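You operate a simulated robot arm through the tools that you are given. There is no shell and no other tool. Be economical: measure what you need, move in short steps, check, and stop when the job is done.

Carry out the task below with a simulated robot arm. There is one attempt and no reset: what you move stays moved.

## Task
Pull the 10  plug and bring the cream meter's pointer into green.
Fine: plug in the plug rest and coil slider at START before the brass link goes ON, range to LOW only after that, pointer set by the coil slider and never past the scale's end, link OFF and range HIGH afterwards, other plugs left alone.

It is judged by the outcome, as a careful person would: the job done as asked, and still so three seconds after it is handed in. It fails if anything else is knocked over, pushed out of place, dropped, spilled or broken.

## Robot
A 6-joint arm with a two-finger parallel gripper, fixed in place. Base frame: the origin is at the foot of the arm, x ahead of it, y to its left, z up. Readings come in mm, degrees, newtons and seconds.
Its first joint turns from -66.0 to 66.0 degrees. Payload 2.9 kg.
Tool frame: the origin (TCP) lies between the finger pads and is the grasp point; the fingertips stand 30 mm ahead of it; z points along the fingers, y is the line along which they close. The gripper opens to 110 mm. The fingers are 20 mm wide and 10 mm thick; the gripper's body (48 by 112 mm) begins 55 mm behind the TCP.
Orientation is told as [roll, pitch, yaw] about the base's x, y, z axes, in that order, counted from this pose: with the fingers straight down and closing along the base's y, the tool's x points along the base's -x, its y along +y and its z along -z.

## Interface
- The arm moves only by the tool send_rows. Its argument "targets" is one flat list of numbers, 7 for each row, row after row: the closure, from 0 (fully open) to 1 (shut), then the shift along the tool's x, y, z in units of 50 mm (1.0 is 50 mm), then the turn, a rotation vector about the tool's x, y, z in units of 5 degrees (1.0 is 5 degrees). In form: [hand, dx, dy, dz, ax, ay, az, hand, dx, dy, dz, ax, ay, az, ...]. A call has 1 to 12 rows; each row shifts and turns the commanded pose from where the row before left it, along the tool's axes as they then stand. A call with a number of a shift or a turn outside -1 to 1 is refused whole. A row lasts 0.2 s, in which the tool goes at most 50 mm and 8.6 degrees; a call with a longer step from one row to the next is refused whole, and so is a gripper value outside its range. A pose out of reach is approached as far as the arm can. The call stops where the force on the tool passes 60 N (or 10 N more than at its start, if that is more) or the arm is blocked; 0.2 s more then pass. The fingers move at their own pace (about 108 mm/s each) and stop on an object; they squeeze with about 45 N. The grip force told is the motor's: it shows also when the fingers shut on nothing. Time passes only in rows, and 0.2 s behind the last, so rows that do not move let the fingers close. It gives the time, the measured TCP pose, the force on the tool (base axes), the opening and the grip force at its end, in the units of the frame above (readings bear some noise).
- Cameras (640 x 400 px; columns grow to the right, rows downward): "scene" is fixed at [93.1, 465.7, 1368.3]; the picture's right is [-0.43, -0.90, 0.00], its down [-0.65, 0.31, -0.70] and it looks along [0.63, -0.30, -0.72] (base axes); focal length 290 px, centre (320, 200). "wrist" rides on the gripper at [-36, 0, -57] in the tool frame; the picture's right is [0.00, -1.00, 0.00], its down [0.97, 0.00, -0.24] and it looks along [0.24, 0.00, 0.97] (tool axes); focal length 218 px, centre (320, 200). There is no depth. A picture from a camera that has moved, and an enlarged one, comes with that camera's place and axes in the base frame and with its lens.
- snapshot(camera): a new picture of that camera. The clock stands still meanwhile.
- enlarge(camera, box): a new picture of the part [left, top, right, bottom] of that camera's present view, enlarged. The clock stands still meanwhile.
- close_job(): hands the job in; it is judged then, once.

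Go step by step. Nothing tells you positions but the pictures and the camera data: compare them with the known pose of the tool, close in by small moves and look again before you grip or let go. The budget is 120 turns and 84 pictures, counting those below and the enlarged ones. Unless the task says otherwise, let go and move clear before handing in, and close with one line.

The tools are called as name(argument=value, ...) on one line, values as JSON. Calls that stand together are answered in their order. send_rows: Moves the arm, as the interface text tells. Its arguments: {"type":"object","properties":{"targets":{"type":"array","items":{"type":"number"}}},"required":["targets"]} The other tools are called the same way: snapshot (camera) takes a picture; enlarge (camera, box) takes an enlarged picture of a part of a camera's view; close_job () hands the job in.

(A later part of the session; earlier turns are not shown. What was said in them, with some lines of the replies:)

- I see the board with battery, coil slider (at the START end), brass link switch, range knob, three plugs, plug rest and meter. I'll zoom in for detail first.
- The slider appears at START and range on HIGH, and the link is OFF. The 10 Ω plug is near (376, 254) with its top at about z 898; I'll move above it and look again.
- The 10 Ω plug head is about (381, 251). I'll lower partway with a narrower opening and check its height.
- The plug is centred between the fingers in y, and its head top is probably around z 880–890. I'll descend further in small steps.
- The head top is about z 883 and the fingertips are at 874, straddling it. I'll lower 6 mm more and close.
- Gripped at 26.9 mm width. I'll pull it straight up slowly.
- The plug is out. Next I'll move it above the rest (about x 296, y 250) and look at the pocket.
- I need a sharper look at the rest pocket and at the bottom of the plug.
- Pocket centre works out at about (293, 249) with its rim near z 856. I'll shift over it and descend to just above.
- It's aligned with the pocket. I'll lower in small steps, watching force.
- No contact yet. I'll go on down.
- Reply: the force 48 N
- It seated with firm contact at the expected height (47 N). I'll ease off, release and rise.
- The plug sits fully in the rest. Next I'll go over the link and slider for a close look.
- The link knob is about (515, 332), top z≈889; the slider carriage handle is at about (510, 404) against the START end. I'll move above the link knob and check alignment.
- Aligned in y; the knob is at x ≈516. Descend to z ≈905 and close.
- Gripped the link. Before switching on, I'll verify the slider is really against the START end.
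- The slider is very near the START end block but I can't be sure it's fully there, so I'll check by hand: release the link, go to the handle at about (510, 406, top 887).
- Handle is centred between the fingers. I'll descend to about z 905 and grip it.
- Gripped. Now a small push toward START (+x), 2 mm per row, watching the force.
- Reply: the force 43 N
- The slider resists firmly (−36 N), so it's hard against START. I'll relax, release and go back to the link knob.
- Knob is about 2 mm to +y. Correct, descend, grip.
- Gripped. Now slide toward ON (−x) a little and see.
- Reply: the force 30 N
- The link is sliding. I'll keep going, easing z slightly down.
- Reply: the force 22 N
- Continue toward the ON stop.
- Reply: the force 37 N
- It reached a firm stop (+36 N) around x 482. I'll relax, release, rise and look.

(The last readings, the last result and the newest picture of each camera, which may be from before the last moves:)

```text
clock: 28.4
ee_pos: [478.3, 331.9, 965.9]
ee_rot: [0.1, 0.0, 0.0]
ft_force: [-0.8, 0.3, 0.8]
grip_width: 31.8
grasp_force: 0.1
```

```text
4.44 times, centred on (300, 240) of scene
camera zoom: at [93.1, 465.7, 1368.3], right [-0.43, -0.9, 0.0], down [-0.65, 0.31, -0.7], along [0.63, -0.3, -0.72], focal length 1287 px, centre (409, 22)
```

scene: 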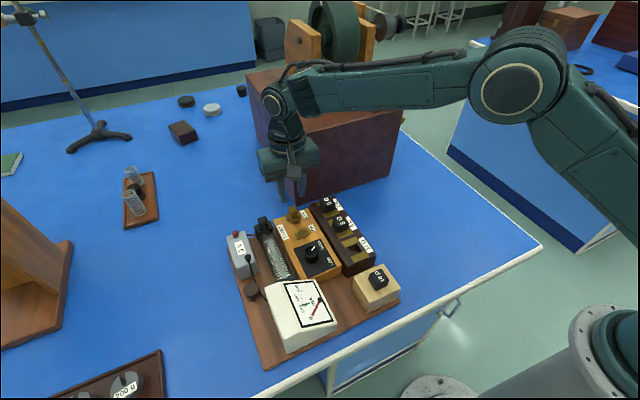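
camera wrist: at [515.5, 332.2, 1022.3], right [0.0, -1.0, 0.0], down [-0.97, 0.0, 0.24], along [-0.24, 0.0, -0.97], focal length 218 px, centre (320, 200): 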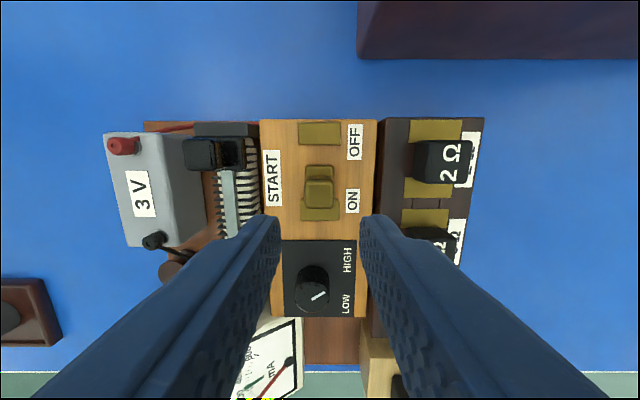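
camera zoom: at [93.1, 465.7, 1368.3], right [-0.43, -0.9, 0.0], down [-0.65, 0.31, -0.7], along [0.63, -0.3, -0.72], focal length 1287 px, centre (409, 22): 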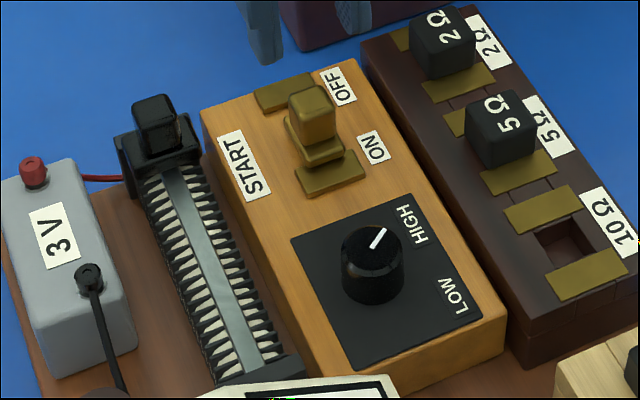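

Link is ON at its contact and the slider is still at START. Now the range knob: I'll move above it (about x 403, y 335).

send_rows(targets=[0.6, 0.75, 0, 0, 0, 0, 0, 0.6, 0.75, 0.04, 0, 0, 0, 0, 0.6, 0, 0, 0, 0, 0, 0])

snapshot(camera="wrist")

```text
clock: 29.2
ee_pos: [404.9, 331.9, 966.0]
ee_rot: [0.0, 0.0, 0.0]
ft_force: [-0.4, 0.4, 0.0]
grip_width: 43.9
grasp_force: 0.0
```

```text
37 pictures are left
camera wrist: at [440.4, 333.7, 1022.9], right [0.0, -1.0, 0.0], down [-0.97, 0.0, 0.24], along [-0.24, 0.0, -0.97], focal length 218 px, centre (320, 200)
```

wrist: 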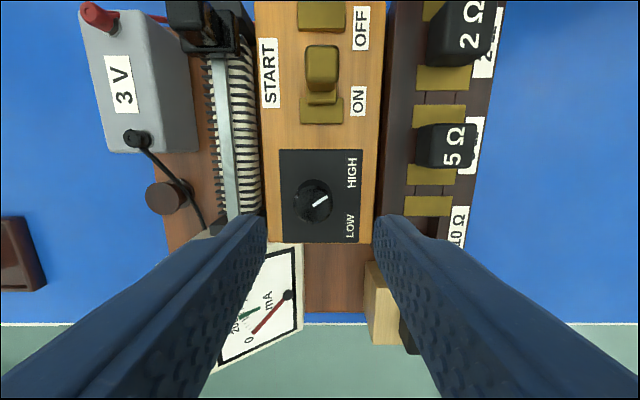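

Knob is at roughly (400, 337), top ≈ z 876. I'll centre over it and lower to just above.

send_rows(targets=[0.6, 0.08, 0.085, 0.3, 0, 0, 0, 0.6, 0, 0, 0.6, 0, 0, 0, 0.6, 0, 0, 0, 0, 0, 0])

snapshot(camera="wrist")

enlarge(camera="scene", box=[260, 195, 360, 295])

```text
clock: 30.0
ee_pos: [402.1, 336.1, 919.6]
ee_rot: [0.0, 0.0, -0.1]
ft_force: [0.8, -0.3, -0.5]
grip_width: 43.9
grasp_force: 0.1
```

```text
36 pictures are left
camera wrist: at [438.3, 337.0, 976.0], right [0.0, -1.0, 0.0], down [-0.97, 0.0, 0.24], along [-0.24, 0.0, -0.97], focal length 218 px, centre (320, 200)
```

wrist: 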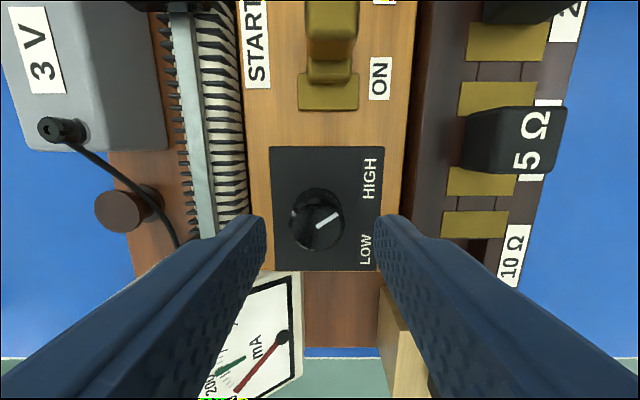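

```text
4.00 times, centred on (310, 245) of scene
camera zoom: at [93.1, 465.7, 1368.3], right [-0.43, -0.9, 0.0], down [-0.65, 0.31, -0.7], along [0.63, -0.3, -0.72], focal length 1158 px, centre (360, 20)
```

zoom: 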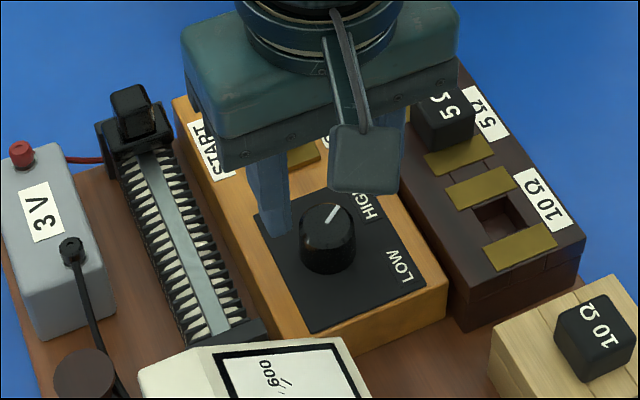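

Nearly centred. I'll pre-rotate −40° in the air and then descend around the knob.

send_rows(targets=[0.6, 0.01, 0.03, 0, 0, 0, 0, 0.6, 0, 0, 0, 0, 0, -1, 0.6, 0, 0, 0, 0, 0, -1, 0.6, 0, 0, 0, 0, 0, -1, 0.6, 0, 0, 0, 0, 0, -1, 0.6, 0, 0, 0, 0, 0, -1, 0.6, 0, 0, 0, 0, 0, -1, 0.6, 0, 0, 0, 0, 0, -1, 0.6, 0, 0, 0, 0, 0, -1, 0.6, 0, 0, 0.25, 0, 0, 0, 0.6, 0, 0, 0.19, 0, 0, 0, 0.6, 0, 0, 0, 0, 0, 0])

snapshot(camera="wrist")

enlarge(camera="scene", box=[260, 195, 360, 295])

```text
clock: 32.6
ee_pos: [400.1, 338.8, 896.6]
ee_rot: [0.0, 0.0, 40.1]
ft_force: [-0.1, 0.0, 0.8]
grip_width: 43.9
grasp_force: 0.0
```

```text
34 pictures are left
camera wrist: at [428.9, 362.8, 954.2], right [0.64, -0.77, 0.0], down [-0.74, -0.62, 0.24], along [-0.18, -0.15, -0.97], focal length 218 px, centre (320, 200)
```

wrist: 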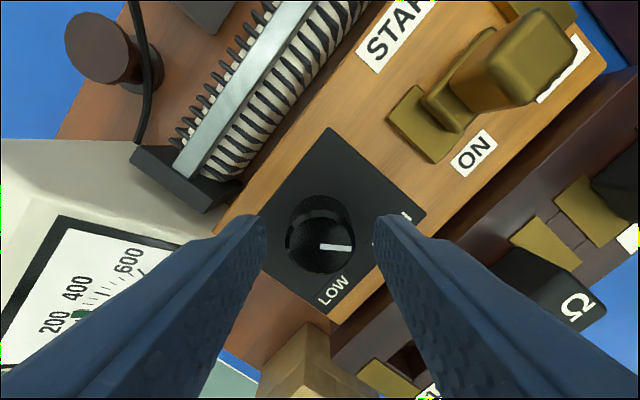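

```text
4.00 times, centred on (310, 245) of scene
camera zoom: at [93.1, 465.7, 1368.3], right [-0.43, -0.9, 0.0], down [-0.65, 0.31, -0.7], along [0.63, -0.3, -0.72], focal length 1158 px, centre (360, 20)
```

zoom: 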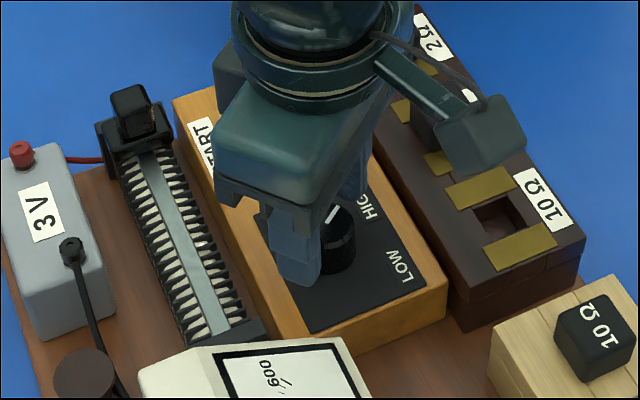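

The knob sits centred between the fingers. Grip it and turn +40° toward LOW, then check.

send_rows(targets=[0.95, 0, 0, 0, 0, 0, 0, 0.95, 0, 0, 0, 0, 0, 0, 0.95, 0, 0, 0, 0, 0, 0.6, 0.95, 0, 0, 0, 0, 0, 0.8, 0.95, 0, 0, 0, 0, 0, 0.8, 0.95, 0, 0, 0, 0, 0, 0.8, 0.95, 0, 0, 0, 0, 0, 1, 0.95, 0, 0, 0, 0, 0, 1, 0.95, 0, 0, 0, 0, 0, 1, 0.95, 0, 0, 0, 0, 0, 1, 0.95, 0, 0, 0, 0, 0, 1, 0.95, 0, 0, 0, 0, 0, 0])

snapshot(camera="wrist")

```text
clock: 35.2
ee_pos: [401.2, 338.4, 899.1]
ee_rot: [-0.1, 0.0, -0.1]
ft_force: [7.9, -12.1, 1.4]
grip_width: 29.3
grasp_force: 44.6
```

```text
32 pictures are left
camera wrist: at [437.7, 338.5, 954.3], right [0.0, -1.0, 0.0], down [-0.97, 0.0, 0.24], along [-0.24, 0.0, -0.97], focal length 218 px, centre (320, 200)
```

wrist: 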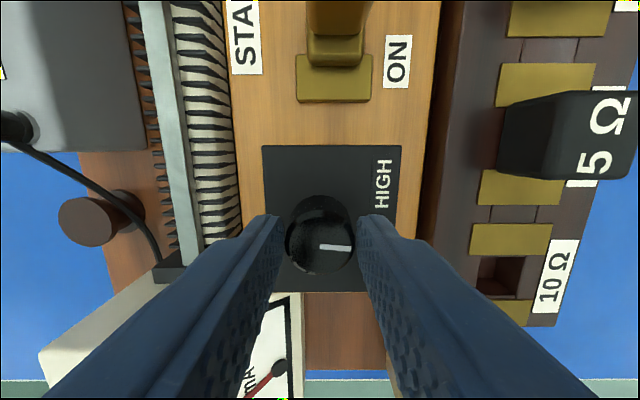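

The knob follows. Turn the remaining ~40°.

send_rows(targets=[0.95, 0, 0, 0, 0, 0, 1, 0.95, 0, 0, 0, 0, 0, 1, 0.95, 0, 0, 0, 0, 0, 1, 0.95, 0, 0, 0, 0, 0, 1, 0.95, 0, 0, 0, 0, 0, 1, 0.95, 0, 0, 0, 0, 0, 1, 0.95, 0, 0, 0, 0, 0, 1, 0.95, 0, 0, 0, 0, 0, 0])

snapshot(camera="wrist")

enlarge(camera="scene", box=[260, 265, 350, 355])

```text
clock: 37.0
ee_pos: [401.1, 337.2, 897.3]
ee_rot: [-0.2, -0.1, -35.2]
ft_force: [1.3, -25.3, 7.9]
grip_width: 29.8
grasp_force: 44.7
```

```text
31 pictures are left
camera wrist: at [430.3, 317.6, 954.2], right [-0.58, -0.82, 0.0], down [-0.79, 0.56, 0.24], along [-0.2, 0.14, -0.97], focal length 218 px, centre (320, 200)
```

wrist: 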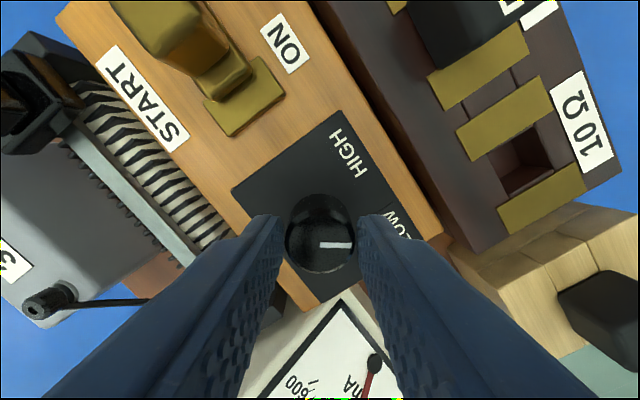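

```text
4.44 times, centred on (305, 310) of scene
camera zoom: at [93.1, 465.0, 1368.6], right [-0.43, -0.9, 0.0], down [-0.65, 0.31, -0.7], along [0.63, -0.3, -0.72], focal length 1287 px, centre (387, -289)
```

zoom: 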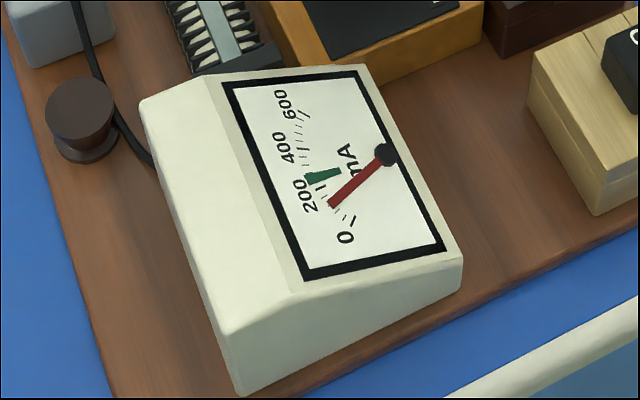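

The meter now reads about 130 mA: LOW is engaged. I'll turn ~6° more to seat it fully, then release and rise.

send_rows(targets=[0.95, 0, 0, 0, 0, 0, 0.6, 0.95, 0, 0, 0, 0, 0, 0.6, 0.95, 0, 0, 0, 0, 0, 0, 0.6, 0, 0, 0, 0, 0, 0, 0.6, 0, 0, 0, 0, 0, 0, 0.6, 0, 0, -0.5, 0, 0, 0, 0.6, 0, 0, -0.8, 0, 0, 0, 0.6, 0, 0, 0, 0, 0, 0])

enlarge(camera="scene", box=[230, 200, 380, 350])

```text
clock: 38.8
ee_pos: [401.8, 340.4, 962.8]
ee_rot: [0.1, 0.0, -41.0]
ft_force: [-0.1, 0.2, 0.0]
grip_width: 44.1
grasp_force: 0.0
```

```text
2.67 times, centred on (305, 275) of scene
camera zoom: at [93.1, 465.7, 1368.3], right [-0.43, -0.9, 0.0], down [-0.65, 0.31, -0.7], along [0.63, -0.3, -0.72], focal length 772 px, centre (360, 0)
```

zoom: 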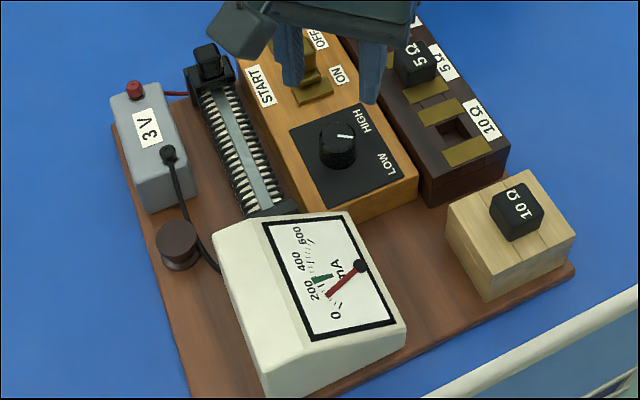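

enlarge(camera="scene", box=[285, 225, 345, 285])

enlarge(camera="scene", box=[270, 275, 340, 345])

snapshot(camera="wrist")

```text
6.67 times, centred on (315, 255) of scene
camera zoom: at [93.1, 465.7, 1368.3], right [-0.43, -0.9, 0.0], down [-0.65, 0.31, -0.7], along [0.63, -0.3, -0.72], focal length 1931 px, centre (353, -167)
```

zoom: 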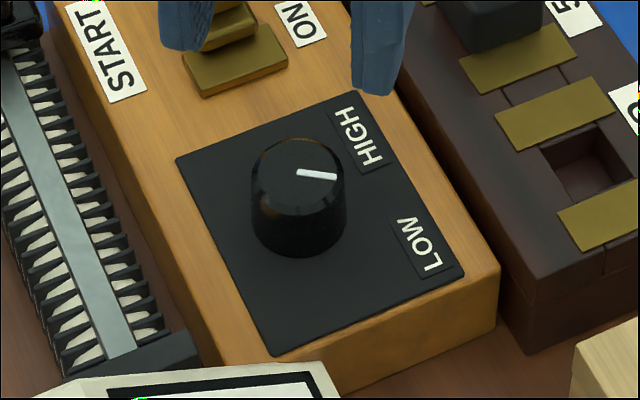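

```text
5.71 times, centred on (305, 310) of scene
camera zoom: at [93.1, 465.7, 1368.3], right [-0.43, -0.9, 0.0], down [-0.65, 0.31, -0.7], along [0.63, -0.3, -0.72], focal length 1655 px, centre (406, -429)
```

zoom: 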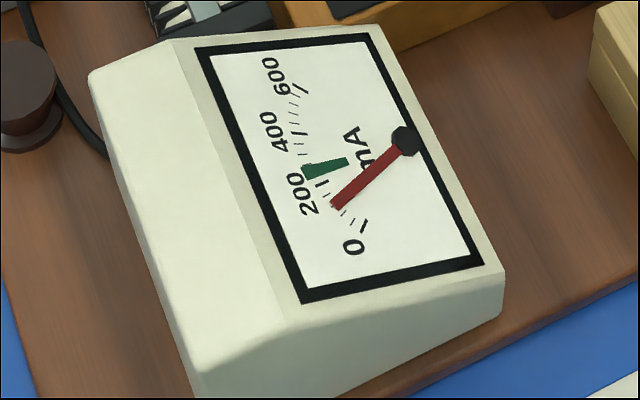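

```text
26 pictures are left
camera wrist: at [430.1, 317.0, 1019.5], right [-0.66, -0.75, 0.0], down [-0.73, 0.64, 0.24], along [-0.18, 0.16, -0.97], focal length 218 px, centre (320, 200)
```

wrist: 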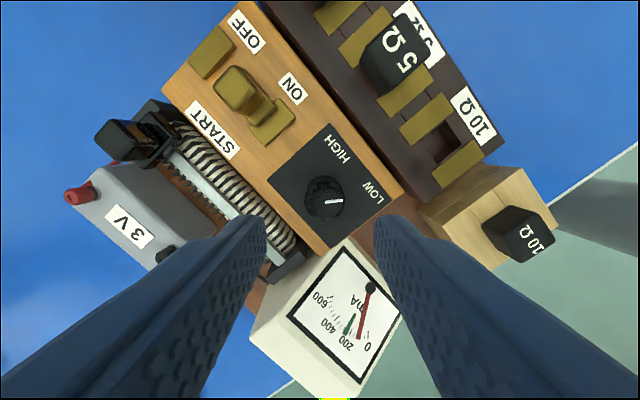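

LOW is set (line at the LOW label; meter ≈130 mA). Next I'll unwind the wrist and go to the slider handle.

send_rows(targets=[0.71, 0, 0, 0, 0, 0, -1, 0.71, 0, 0, 0, 0, 0, -1, 0.71, 0, 0, 0, 0, 0, -1, 0.71, 0, 0, 0, 0, 0, -1, 0.71, 0, 0, 0, 0, 0, -1, 0.71, 0, 0, 0, 0, 0, -1, 0.71, 0, 0, 0, 0, 0, -1, 0.71, 0, 0, 0, 0, 0, -1, 0.71, 0, 0, 0, 0, 0, -0.2, 0.71, 0, 0, 0, 0, 0, 0])

send_rows(targets=[0.71, -0.72, 0.44, 0, 0, 0, 0, 0.71, -0.72, 0.44, 0, 0, 0, 0, 0.71, -0.72, 0.44, 0, 0, 0, 0, 0.71, 0, 0, 0, 0, 0, 0, 0.71, 0, 0, 0, 0, 0, 0])

snapshot(camera="wrist")

```text
clock: 41.0
ee_pos: [402.9, 340.3, 962.3]
ee_rot: [0.0, 0.0, -0.1]
ft_force: [0.8, -0.5, 0.0]
grip_width: 32.2
grasp_force: 0.0
```

```text
clock: 42.2
ee_pos: [507.9, 404.9, 962.8]
ee_rot: [0.0, 0.0, -0.1]
ft_force: [0.5, 0.7, 0.1]
grip_width: 32.1
grasp_force: 0.0
```

```text
25 pictures are left
camera wrist: at [544.1, 406.1, 1019.5], right [0.0, -1.0, 0.0], down [-0.97, 0.0, 0.24], along [-0.24, 0.0, -0.97], focal length 218 px, centre (320, 200)
```

wrist: 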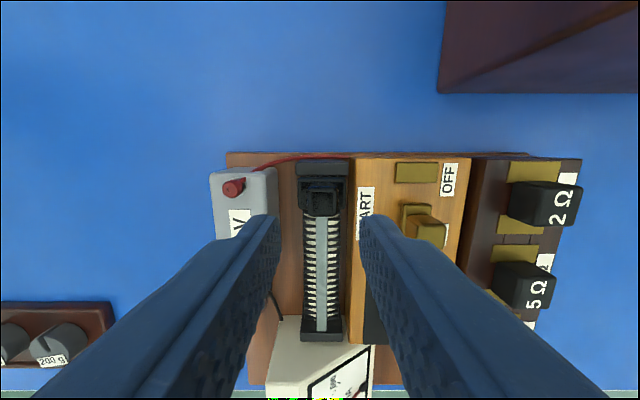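

Handle is centred in y, at x≈511. Descend and grip.

send_rows(targets=[0.71, -0.05, 0, 0.4, 0, 0, 0, 0.71, 0, 0, 0.4, 0, 0, 0, 0.71, 0, 0, 0.34, 0, 0, 0, 0.71, 0, 0, 0, 0, 0, 0, 0.95, 0, 0, 0, 0, 0, 0, 0.95, 0, 0, 0, 0, 0, 0])

```text
clock: 43.6
ee_pos: [511.0, 404.7, 905.9]
ee_rot: [-0.1, 0.1, -0.1]
ft_force: [-1.5, -8.2, 0.1]
grip_width: 20.1
grasp_force: 45.5
```

Gripped. Slide 20 mm toward −x and check the meter.

send_rows(targets=[0.95, 0.08, 0, 0, 0, 0, 0, 0.95, 0.08, 0, 0, 0, 0, 0, 0.95, 0.08, 0, 0, 0, 0, 0, 0.95, 0.08, 0, 0, 0, 0, 0, 0.95, 0.08, 0, 0, 0, 0, 0, 0.95, 0, 0, 0, 0, 0, 0])

enlarge(camera="scene", box=[230, 205, 350, 345])

```text
clock: 45.0
ee_pos: [493.5, 403.0, 906.2]
ee_rot: [-0.1, 0.1, -0.2]
ft_force: [1.3, -23.3, -0.7]
grip_width: 20.0
grasp_force: 44.7
```

```text
2.86 times, centred on (290, 275) of scene
camera zoom: at [93.2, 465.2, 1368.5], right [-0.43, -0.9, 0.0], down [-0.65, 0.31, -0.7], along [0.63, -0.3, -0.72], focal length 828 px, centre (406, -14)
```

zoom: 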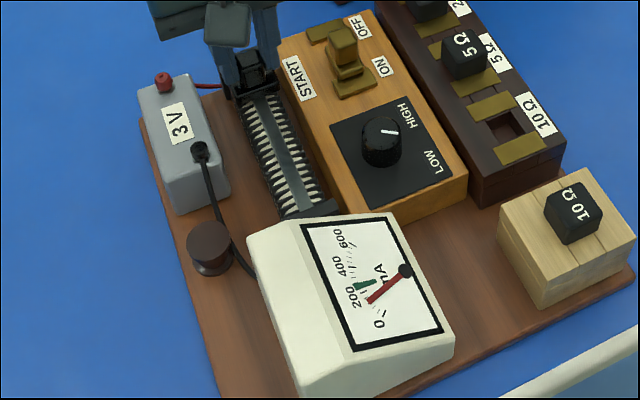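

Pointer moved to ~160 mA. Continue another 20 mm, relieving the side force.

send_rows(targets=[0.95, 0.08, -0.03, 0, 0, 0, 0, 0.95, 0.08, 0, 0, 0, 0, 0, 0.95, 0.08, 0, 0, 0, 0, 0, 0.95, 0.08, 0, 0, 0, 0, 0, 0.95, 0.08, 0, 0, 0, 0, 0, 0.95, 0, 0, 0, 0, 0, 0, 0.95, 0, 0, 0, 0, 0, 0])

enlarge(camera="scene", box=[270, 275, 340, 345])

```text
clock: 46.6
ee_pos: [471.6, 404.7, 904.9]
ee_rot: [-0.1, 0.2, -0.1]
ft_force: [1.9, -22.2, -5.3]
grip_width: 19.7
grasp_force: 45.5
```

```text
5.71 times, centred on (305, 310) of scene
camera zoom: at [93.2, 465.2, 1368.5], right [-0.43, -0.9, 0.0], down [-0.65, 0.31, -0.7], along [0.63, -0.3, -0.72], focal length 1655 px, centre (406, -429)
```

zoom: 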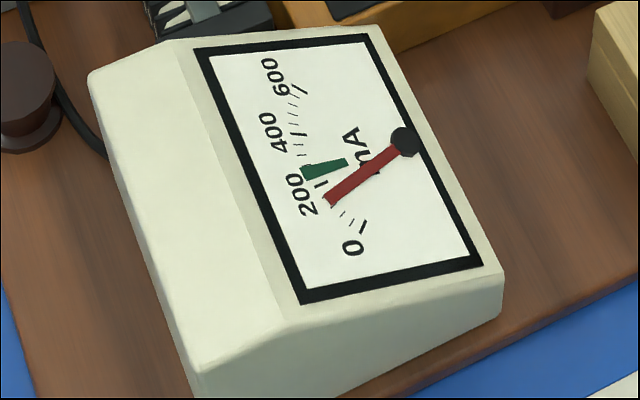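

Slow rise (~170 mA). Another 20 mm.

send_rows(targets=[0.95, 0.08, -0.03, 0, 0, 0, 0, 0.95, 0.08, 0, 0, 0, 0, 0, 0.95, 0.08, 0, 0, 0, 0, 0, 0.95, 0.08, 0, 0, 0, 0, 0, 0.95, 0.08, 0, 0, 0, 0, 0, 0.95, 0, 0, 0, 0, 0, 0, 0.95, 0, 0, 0, 0, 0, 0])

enlarge(camera="scene", box=[270, 275, 340, 345])

```text
clock: 48.2
ee_pos: [451.4, 404.2, 905.1]
ee_rot: [0.1, 0.0, 0.1]
ft_force: [-2.2, 7.0, -7.7]
grip_width: 19.8
grasp_force: 45.3
```

```text
5.71 times, centred on (305, 310) of scene
camera zoom: at [93.2, 466.0, 1368.2], right [-0.43, -0.9, 0.0], down [-0.65, 0.31, -0.7], along [0.63, -0.3, -0.72], focal length 1655 px, centre (406, -429)
```

zoom: 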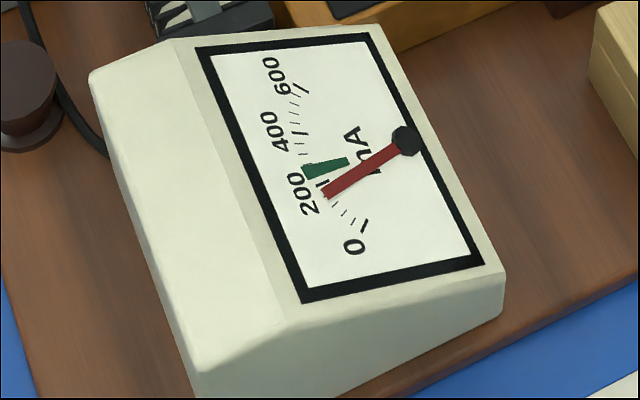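

Approaching 200 mA. Another 16 mm.

send_rows(targets=[0.95, 0.08, 0, 0, 0, 0, 0, 0.95, 0.08, 0, 0, 0, 0, 0, 0.95, 0.08, 0, 0, 0, 0, 0, 0.95, 0.08, 0, 0, 0, 0, 0, 0.95, 0, 0, 0, 0, 0, 0, 0.95, 0, 0, 0, 0, 0, 0])

enlarge(camera="scene", box=[270, 275, 340, 345])

```text
clock: 49.6
ee_pos: [436.2, 403.1, 905.4]
ee_rot: [0.1, -0.1, 0.2]
ft_force: [1.4, 22.5, -20.4]
grip_width: 19.8
grasp_force: 45.1
```

```text
5.71 times, centred on (305, 310) of scene
camera zoom: at [93.4, 466.5, 1368.0], right [-0.43, -0.9, 0.0], down [-0.65, 0.31, -0.7], along [0.63, -0.3, -0.72], focal length 1655 px, centre (406, -429)
```

zoom: 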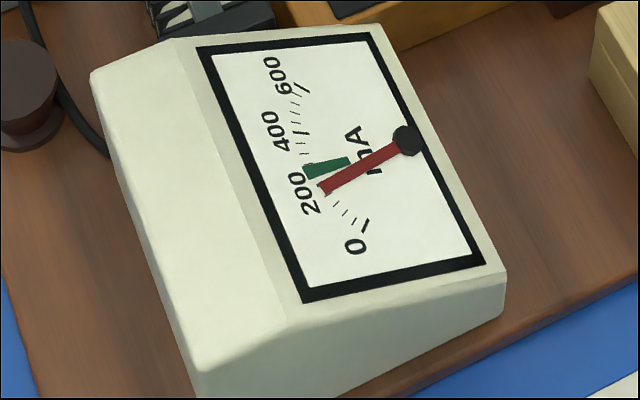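

send_rows(targets=[0.95, 0.06, 0.03, 0.02, 0, 0, 0, 0.95, 0.08, 0, 0, 0, 0, 0, 0.95, 0.08, 0, 0, 0, 0, 0, 0.95, 0.08, 0, 0, 0, 0, 0, 0.95, 0, 0, 0, 0, 0, 0, 0.95, 0, 0, 0, 0, 0, 0])

enlarge(camera="scene", box=[270, 275, 340, 345])

```text
clock: 51.0
ee_pos: [420.9, 404.1, 905.9]
ee_rot: [0.2, -0.1, 0.1]
ft_force: [0.5, 10.2, 4.9]
grip_width: 19.8
grasp_force: 45.0
```

```text
5.71 times, centred on (305, 310) of scene
camera zoom: at [93.1, 465.9, 1368.2], right [-0.43, -0.9, 0.0], down [-0.65, 0.31, -0.7], along [0.63, -0.3, -0.72], focal length 1655 px, centre (406, -429)
```

zoom: 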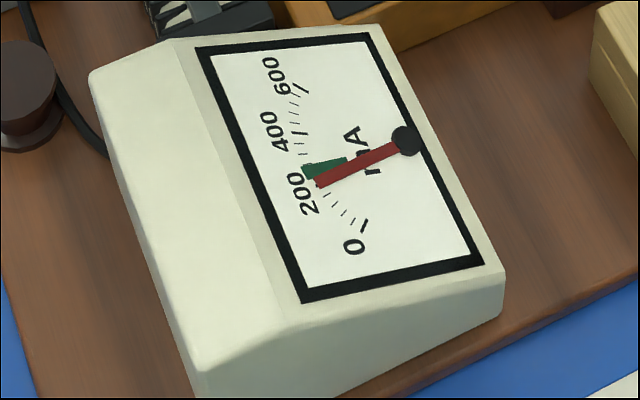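

Pointer is at the lower edge of the green. 10 mm more.

send_rows(targets=[0.95, 0.06, 0.01, 0, 0, 0, 0, 0.95, 0.07, 0, 0, 0, 0, 0, 0.95, 0.07, 0, 0, 0, 0, 0, 0.95, 0, 0, 0, 0, 0, 0, 0.95, 0, 0, 0, 0, 0, 0])

enlarge(camera="scene", box=[280, 280, 330, 330])

```text
clock: 52.2
ee_pos: [411.9, 403.7, 905.6]
ee_rot: [0.0, -0.1, 0.0]
ft_force: [1.4, 8.9, 10.7]
grip_width: 20.0
grasp_force: 44.2
```

```text
8.00 times, centred on (305, 305) of scene
camera zoom: at [93.0, 465.8, 1368.3], right [-0.43, -0.9, 0.0], down [-0.65, 0.31, -0.7], along [0.63, -0.3, -0.72], focal length 2317 px, centre (440, -640)
```

zoom: 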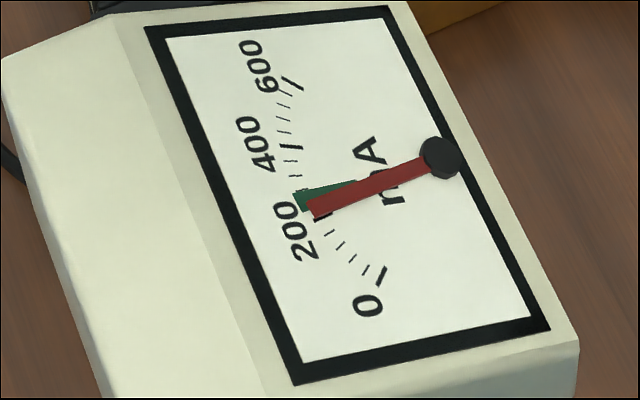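

send_rows(targets=[0.95, 0.06, 0.01, 0, 0, 0, 0, 0.95, 0.06, 0, 0, 0, 0, 0, 0.95, 0, 0, 0, 0, 0, 0, 0.95, 0, 0, 0, 0, 0, 0])

enlarge(camera="scene", box=[280, 280, 330, 330])

```text
clock: 53.2
ee_pos: [405.8, 404.1, 904.8]
ee_rot: [0.0, 0.0, -0.1]
ft_force: [1.3, -16.4, 29.5]
grip_width: 19.5
grasp_force: 45.0
```

```text
8.00 times, centred on (305, 305) of scene
camera zoom: at [92.8, 465.0, 1368.6], right [-0.43, -0.9, 0.0], down [-0.65, 0.31, -0.7], along [0.63, -0.3, -0.72], focal length 2317 px, centre (440, -640)
```

zoom: 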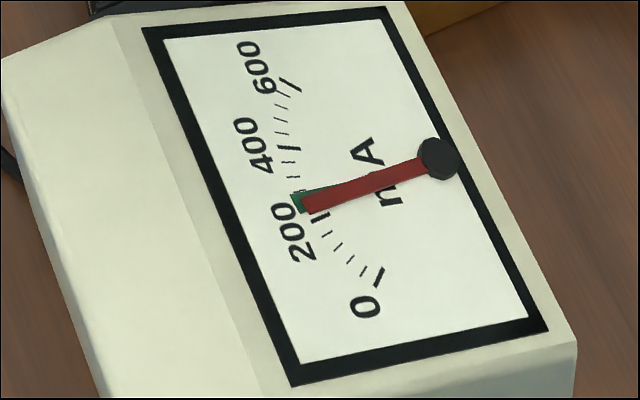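

Getting into the band; 4 mm more toward its middle, and relieve z.

send_rows(targets=[0.95, 0.04, -0.01, -0.03, 0, 0, 0, 0.95, 0.05, 0, 0, 0, 0, 0, 0.95, 0, 0, 0, 0, 0, 0, 0.95, 0, 0, 0, 0, 0, 0])

enlarge(camera="scene", box=[280, 280, 330, 330])

snapshot(camera="wrist")

```text
clock: 54.2
ee_pos: [399.8, 403.8, 905.7]
ee_rot: [-0.1, 0.1, -0.1]
ft_force: [1.6, -14.5, 8.8]
grip_width: 19.9
grasp_force: 45.0
```

```text
8.00 times, centred on (305, 305) of scene
camera zoom: at [93.0, 465.2, 1368.5], right [-0.43, -0.9, 0.0], down [-0.65, 0.31, -0.7], along [0.63, -0.3, -0.72], focal length 2317 px, centre (440, -640)
```

zoom: 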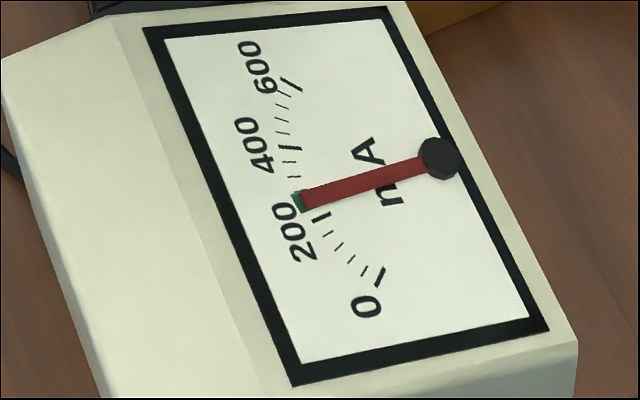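

```text
16 pictures are left
camera wrist: at [435.9, 404.7, 962.2], right [0.0, -1.0, 0.0], down [-0.97, 0.0, 0.24], along [-0.24, 0.0, -0.97], focal length 218 px, centre (320, 200)
```

wrist: 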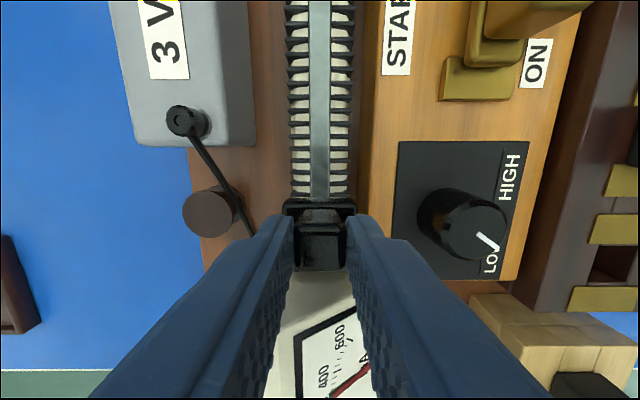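

Pointer overlays the green fully from this angle. I'll release the slider and look at the meter from above to rule out parallax.

send_rows(targets=[0.71, 0, 0, 0, 0, 0, 0, 0.71, 0, 0, 0, 0, 0, 0, 0.71, 0, 0, -0.6, 0, 0, 0, 0.71, 0, 0, -0.9, 0, 0, 0, 0.71, 0.7, -0.3, 0, 0, 0, 0, 0.71, 0.8, -0.3, 0, 0, 0, 0, 0.71, 0.3, 0, 0, 0, 0, 0, 0.71, 0, 0, 0, 0, 0, 0])

enlarge(camera="wrist", box=[230, 80, 410, 260])

```text
clock: 56.0
ee_pos: [310.3, 373.5, 981.2]
ee_rot: [0.0, 0.0, 0.1]
ft_force: [-0.1, 0.1, -0.4]
grip_width: 31.8
grasp_force: 0.1
```

```text
2.22 times, centred on (320, 170) of wrist
camera zoom: at [346.7, 374.6, 1038.0], right [0.0, -1.0, 0.0], down [-0.97, 0.0, 0.24], along [-0.24, 0.0, -0.97], focal length 485 px, centre (320, 267)
```

zoom: 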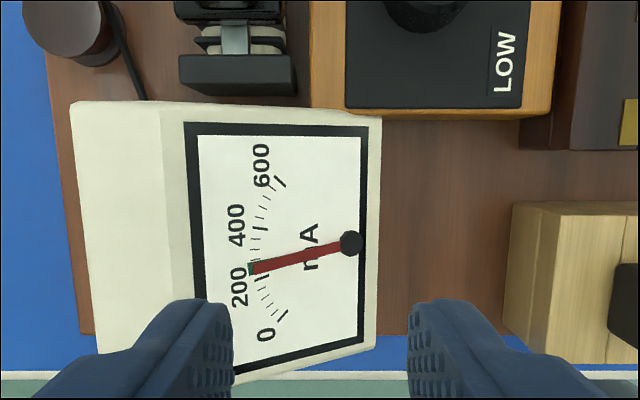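

enlarge(camera="wrist", box=[275, 165, 335, 225])

```text
6.67 times, centred on (305, 195) of wrist
camera zoom: at [346.7, 374.6, 1038.0], right [0.0, -1.0, 0.0], down [-0.97, 0.0, 0.24], along [-0.24, 0.0, -0.97], focal length 1455 px, centre (420, 233)
```

zoom: 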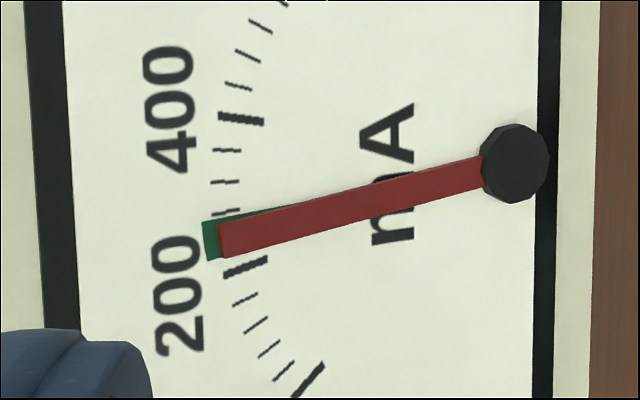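

The pointer lies squarely in the green. Now link OFF: move above the link knob at about (481, 332).

send_rows(targets=[0.71, -0.857, -0.21, 0, 0, 0, 0, 0.71, -0.857, -0.21, 0, 0, 0, 0, 0.71, -0.857, -0.21, 0, 0, 0, 0, 0.71, -0.857, -0.21, 0, 0, 0, 0, 0.71, 0, 0, 0.6, 0, 0, 0, 0.71, 0, 0, 0, 0, 0, 0])

snapshot(camera="wrist")

```text
clock: 57.4
ee_pos: [483.1, 331.9, 950.4]
ee_rot: [0.0, 0.0, -0.1]
ft_force: [-0.4, -0.1, -0.3]
grip_width: 32.0
grasp_force: 0.0
```

```text
13 pictures are left
camera wrist: at [520.3, 332.6, 1007.6], right [0.0, -1.0, 0.0], down [-0.97, 0.0, 0.24], along [-0.24, 0.0, -0.97], focal length 218 px, centre (320, 200)
```

wrist: 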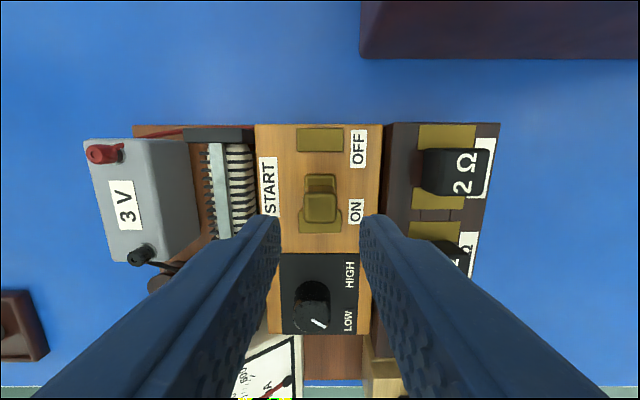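

Aligned. Descend, grip, and slide back toward OFF.

send_rows(targets=[0.71, -0.02, 0, 0.4, 0, 0, 0, 0.71, 0, 0, 0.3, 0, 0, 0, 0.71, 0, 0, 0.2, 0, 0, 0, 0.71, 0, 0, 0, 0, 0, 0, 0.95, 0, 0, 0, 0, 0, 0, 0.95, 0, 0, 0, 0, 0, 0])

send_rows(targets=[0.95, -0.08, 0, 0, 0, 0, 0, 0.95, -0.08, 0, 0, 0, 0, 0, 0.95, -0.08, 0, 0, 0, 0, 0, 0.95, -0.08, 0, 0, 0, 0, 0, 0.95, -0.08, 0, 0, 0, 0, 0, 0.95, -0.08, 0, 0, 0, 0, 0, 0.95, 0, 0, 0, 0, 0, 0])

```text
clock: 58.8
ee_pos: [486.5, 332.7, 906.7]
ee_rot: [0.0, -0.1, 0.0]
ft_force: [0.4, -4.3, 0.5]
grip_width: 19.9
grasp_force: 45.1
```

```text
clock: 60.4
ee_pos: [508.3, 331.9, 906.4]
ee_rot: [0.0, 0.0, -0.2]
ft_force: [0.7, -8.1, 14.3]
grip_width: 19.7
grasp_force: 44.7
```

send_rows(targets=[0.95, -0.06, 0, 0, 0, 0, 0, 0.95, -0.06, 0, 0, 0, 0, 0, 0.95, -0.05, 0, 0, 0, 0, 0, 0.95, -0.05, 0, 0, 0, 0, 0, 0.95, 0, 0, 0, 0, 0, 0])

```text
clock: 61.6
ee_pos: [516.1, 332.0, 906.6]
ee_rot: [-0.2, 0.2, 0.0]
ft_force: [-19.4, -17.0, 21.8]
grip_width: 19.8
grasp_force: 45.2
```

It's at the OFF stop. One more small nudge, then relax, release and rise.

send_rows(targets=[0.95, -0.03, 0, 0, 0, 0, 0, 0.95, 0.06, 0, 0, 0, 0, 0, 0.71, 0, 0, 0, 0, 0, 0, 0.71, 0, 0, 0, 0, 0, 0, 0.71, 0, 0, -0.4, 0, 0, 0, 0.71, 0, 0, -0.8, 0, 0, 0, 0.6, 0, 0, 0, 0, 0, 0])

enlarge(camera="scene", box=[230, 190, 380, 350])

```text
clock: 63.2
ee_pos: [517.4, 332.6, 966.9]
ee_rot: [0.0, 0.0, -0.1]
ft_force: [-0.2, -0.5, -0.3]
grip_width: 43.9
grasp_force: 0.1
```

```text
2.50 times, centred on (305, 270) of scene
camera zoom: at [93.1, 465.7, 1368.3], right [-0.43, -0.9, 0.0], down [-0.65, 0.31, -0.7], along [0.63, -0.3, -0.72], focal length 724 px, centre (358, 25)
```

zoom: 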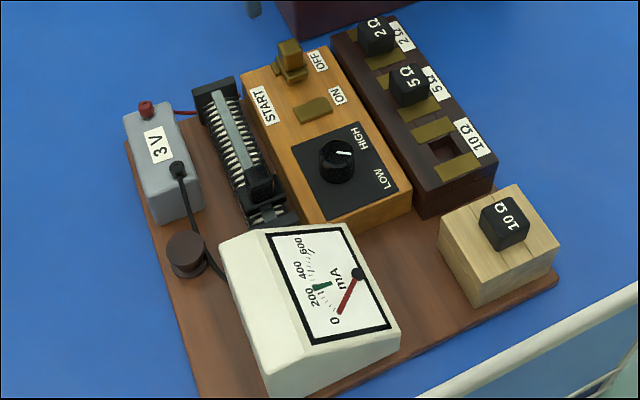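

Link is OFF and pointer back at zero. Now go to the knob, pre-rotated to +41°, to turn it back to HIGH.

send_rows(targets=[0.6, 0.77, 0.04, 0, 0, 0, 0, 0.6, 0.77, 0.04, 0, 0, 0, 0, 0.6, 0.77, 0.04, 0, 0, 0, 0, 0.6, 0, 0, 0, 0, 0, 1, 0.6, 0, 0, 0, 0, 0, 1, 0.6, 0, 0, 0, 0, 0, 1, 0.6, 0, 0, 0, 0, 0, 1, 0.6, 0, 0, 0, 0, 0, 1, 0.6, 0, 0, 0, 0, 0, 1, 0.6, 0, 0, 0, 0, 0, 1, 0.6, 0, 0, 0, 0, 0, 1, 0.6, 0, 0, 0, 0, 0, 0])

send_rows(targets=[0.6, 0, 0, 0.5, 0, 0, 0, 0.6, 0, 0, 0.4, 0, 0, 0, 0.6, 0, 0, 0, 0, 0, 0])

snapshot(camera="wrist")

```text
clock: 65.8
ee_pos: [401.9, 337.6, 965.8]
ee_rot: [0.0, 0.0, -40.0]
ft_force: [0.8, -0.1, 0.0]
grip_width: 43.9
grasp_force: 0.0
```

```text
clock: 66.6
ee_pos: [402.1, 338.2, 919.3]
ee_rot: [0.0, 0.0, -40.0]
ft_force: [0.3, -0.1, -0.2]
grip_width: 44.0
grasp_force: 0.1
```

```text
11 pictures are left
camera wrist: at [429.4, 315.8, 976.9], right [-0.64, -0.77, 0.0], down [-0.74, 0.62, 0.24], along [-0.18, 0.15, -0.97], focal length 218 px, centre (320, 200)
```

wrist: 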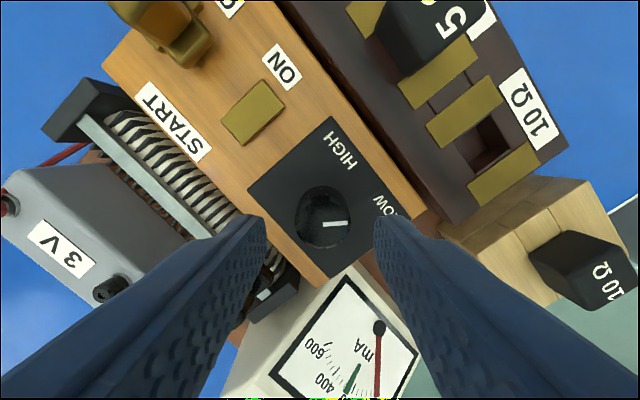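

Centred. Descend, grip and turn back.

send_rows(targets=[0.6, 0, 0, 0.25, 0, 0, 0, 0.6, 0, 0, 0.19, 0, 0, 0, 0.6, 0, 0, 0, 0, 0, 0, 0.95, 0, 0, 0, 0, 0, 0, 0.95, 0, 0, 0, 0, 0, 0, 0.95, 0, 0, 0, 0, 0, -1, 0.95, 0, 0, 0, 0, 0, -1, 0.95, 0, 0, 0, 0, 0, -1, 0.95, 0, 0, 0, 0, 0, -1, 0.95, 0, 0, 0, 0, 0, -1, 0.95, 0, 0, 0, 0, 0, -1, 0.95, 0, 0, 0, 0, 0, 0])

send_rows(targets=[0.95, 0, 0, 0, 0, 0, -1, 0.95, 0, 0, 0, 0, 0, -1, 0.95, 0, 0, 0, 0, 0, -1, 0.95, 0, 0, 0, 0, 0, -1, 0.95, 0, 0, 0, 0, 0, -1, 0.95, 0, 0, 0, 0, 0, -1, 0.95, 0, 0, 0, 0, 0, -1, 0.95, 0, 0, 0, 0, 0, -1, 0.95, 0, 0, 0, 0, 0, -1, 0.95, 0, 0, 0, 0, 0, -1, 0.95, 0, 0, 0, 0, 0, 0])

snapshot(camera="wrist")

```text
clock: 69.2
ee_pos: [401.1, 337.7, 898.3]
ee_rot: [-0.1, 0.1, -9.9]
ft_force: [-9.5, -13.9, 0.9]
grip_width: 29.2
grasp_force: 44.7
```

```text
clock: 71.6
ee_pos: [401.2, 339.1, 898.6]
ee_rot: [0.0, 0.1, 40.1]
ft_force: [-6.4, 2.1, -19.8]
grip_width: 29.6
grasp_force: 45.7
```

```text
10 pictures are left
camera wrist: at [429.1, 363.0, 955.7], right [0.64, -0.76, 0.0], down [-0.74, -0.63, 0.24], along [-0.18, -0.15, -0.97], focal length 218 px, centre (320, 200)
```

wrist: 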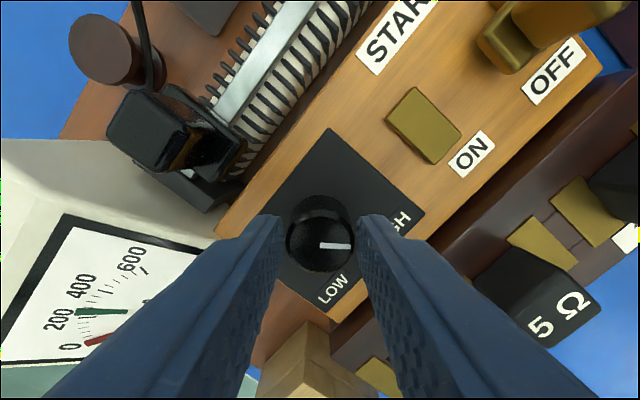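

The knob's line now looks exactly as in the original HIGH state. Nudge 3°, release and move clear.

send_rows(targets=[0.95, 0, 0, 0, 0, 0, -0.6, 0.95, 0, 0, 0, 0, 0, 0, 0.6, 0, 0, 0, 0, 0, 0, 0.6, 0, 0, 0, 0, 0, 0, 0.6, 0, 0, -0.5, 0, 0, 0, 0.6, 0, 0, -0.9, 0, 0, 0, 0.6, 0, 0, -0.9, 0, 0, 0, 0.6, 0, 0, -0.9, 0, 0, 0, 0.6, 0, 0, 0, 0, 0, 0])

enlarge(camera="scene", box=[230, 190, 400, 370])

enlarge(camera="scene", box=[280, 205, 350, 285])

```text
clock: 73.6
ee_pos: [399.8, 338.8, 1057.7]
ee_rot: [-0.1, 0.0, 43.0]
ft_force: [0.1, -0.9, -0.9]
grip_width: 43.8
grasp_force: 0.0
```

```text
2.22 times, centred on (315, 280) of scene
camera zoom: at [93.1, 465.7, 1368.3], right [-0.43, -0.9, 0.0], down [-0.65, 0.31, -0.7], along [0.63, -0.3, -0.72], focal length 644 px, centre (331, 22)
```

zoom: 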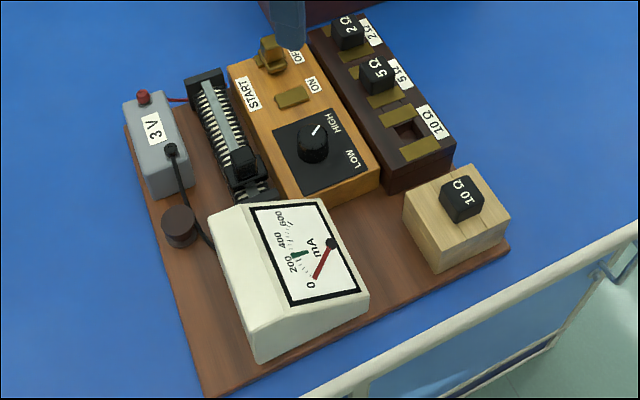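

```text
5.00 times, centred on (315, 245) of scene
camera zoom: at [93.1, 465.7, 1368.3], right [-0.43, -0.9, 0.0], down [-0.65, 0.31, -0.7], along [0.63, -0.3, -0.72], focal length 1448 px, centre (345, -25)
```

zoom: 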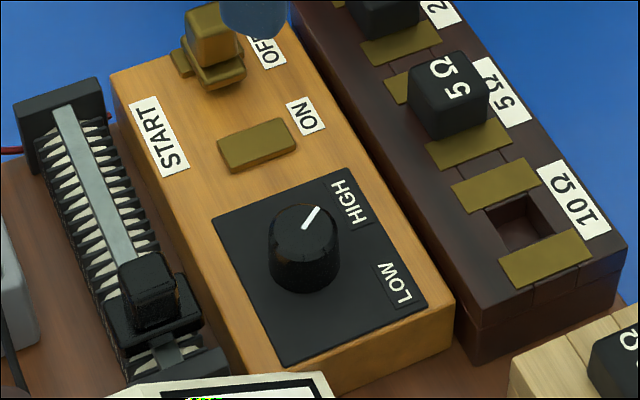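

Link is OFF, range is on HIGH, the 10 Ω plug is in its rest, the slider is at the set position and the arm is clear. Handing in.

close_job()

```text
The job is handed in.
```

The 10 Ω plug is in the plug rest. I set the meter's pointer into the green with the coil slider, then turned the link OFF and the range back to HIGH, so the pointer now reads zero; the other plugs were not touched.
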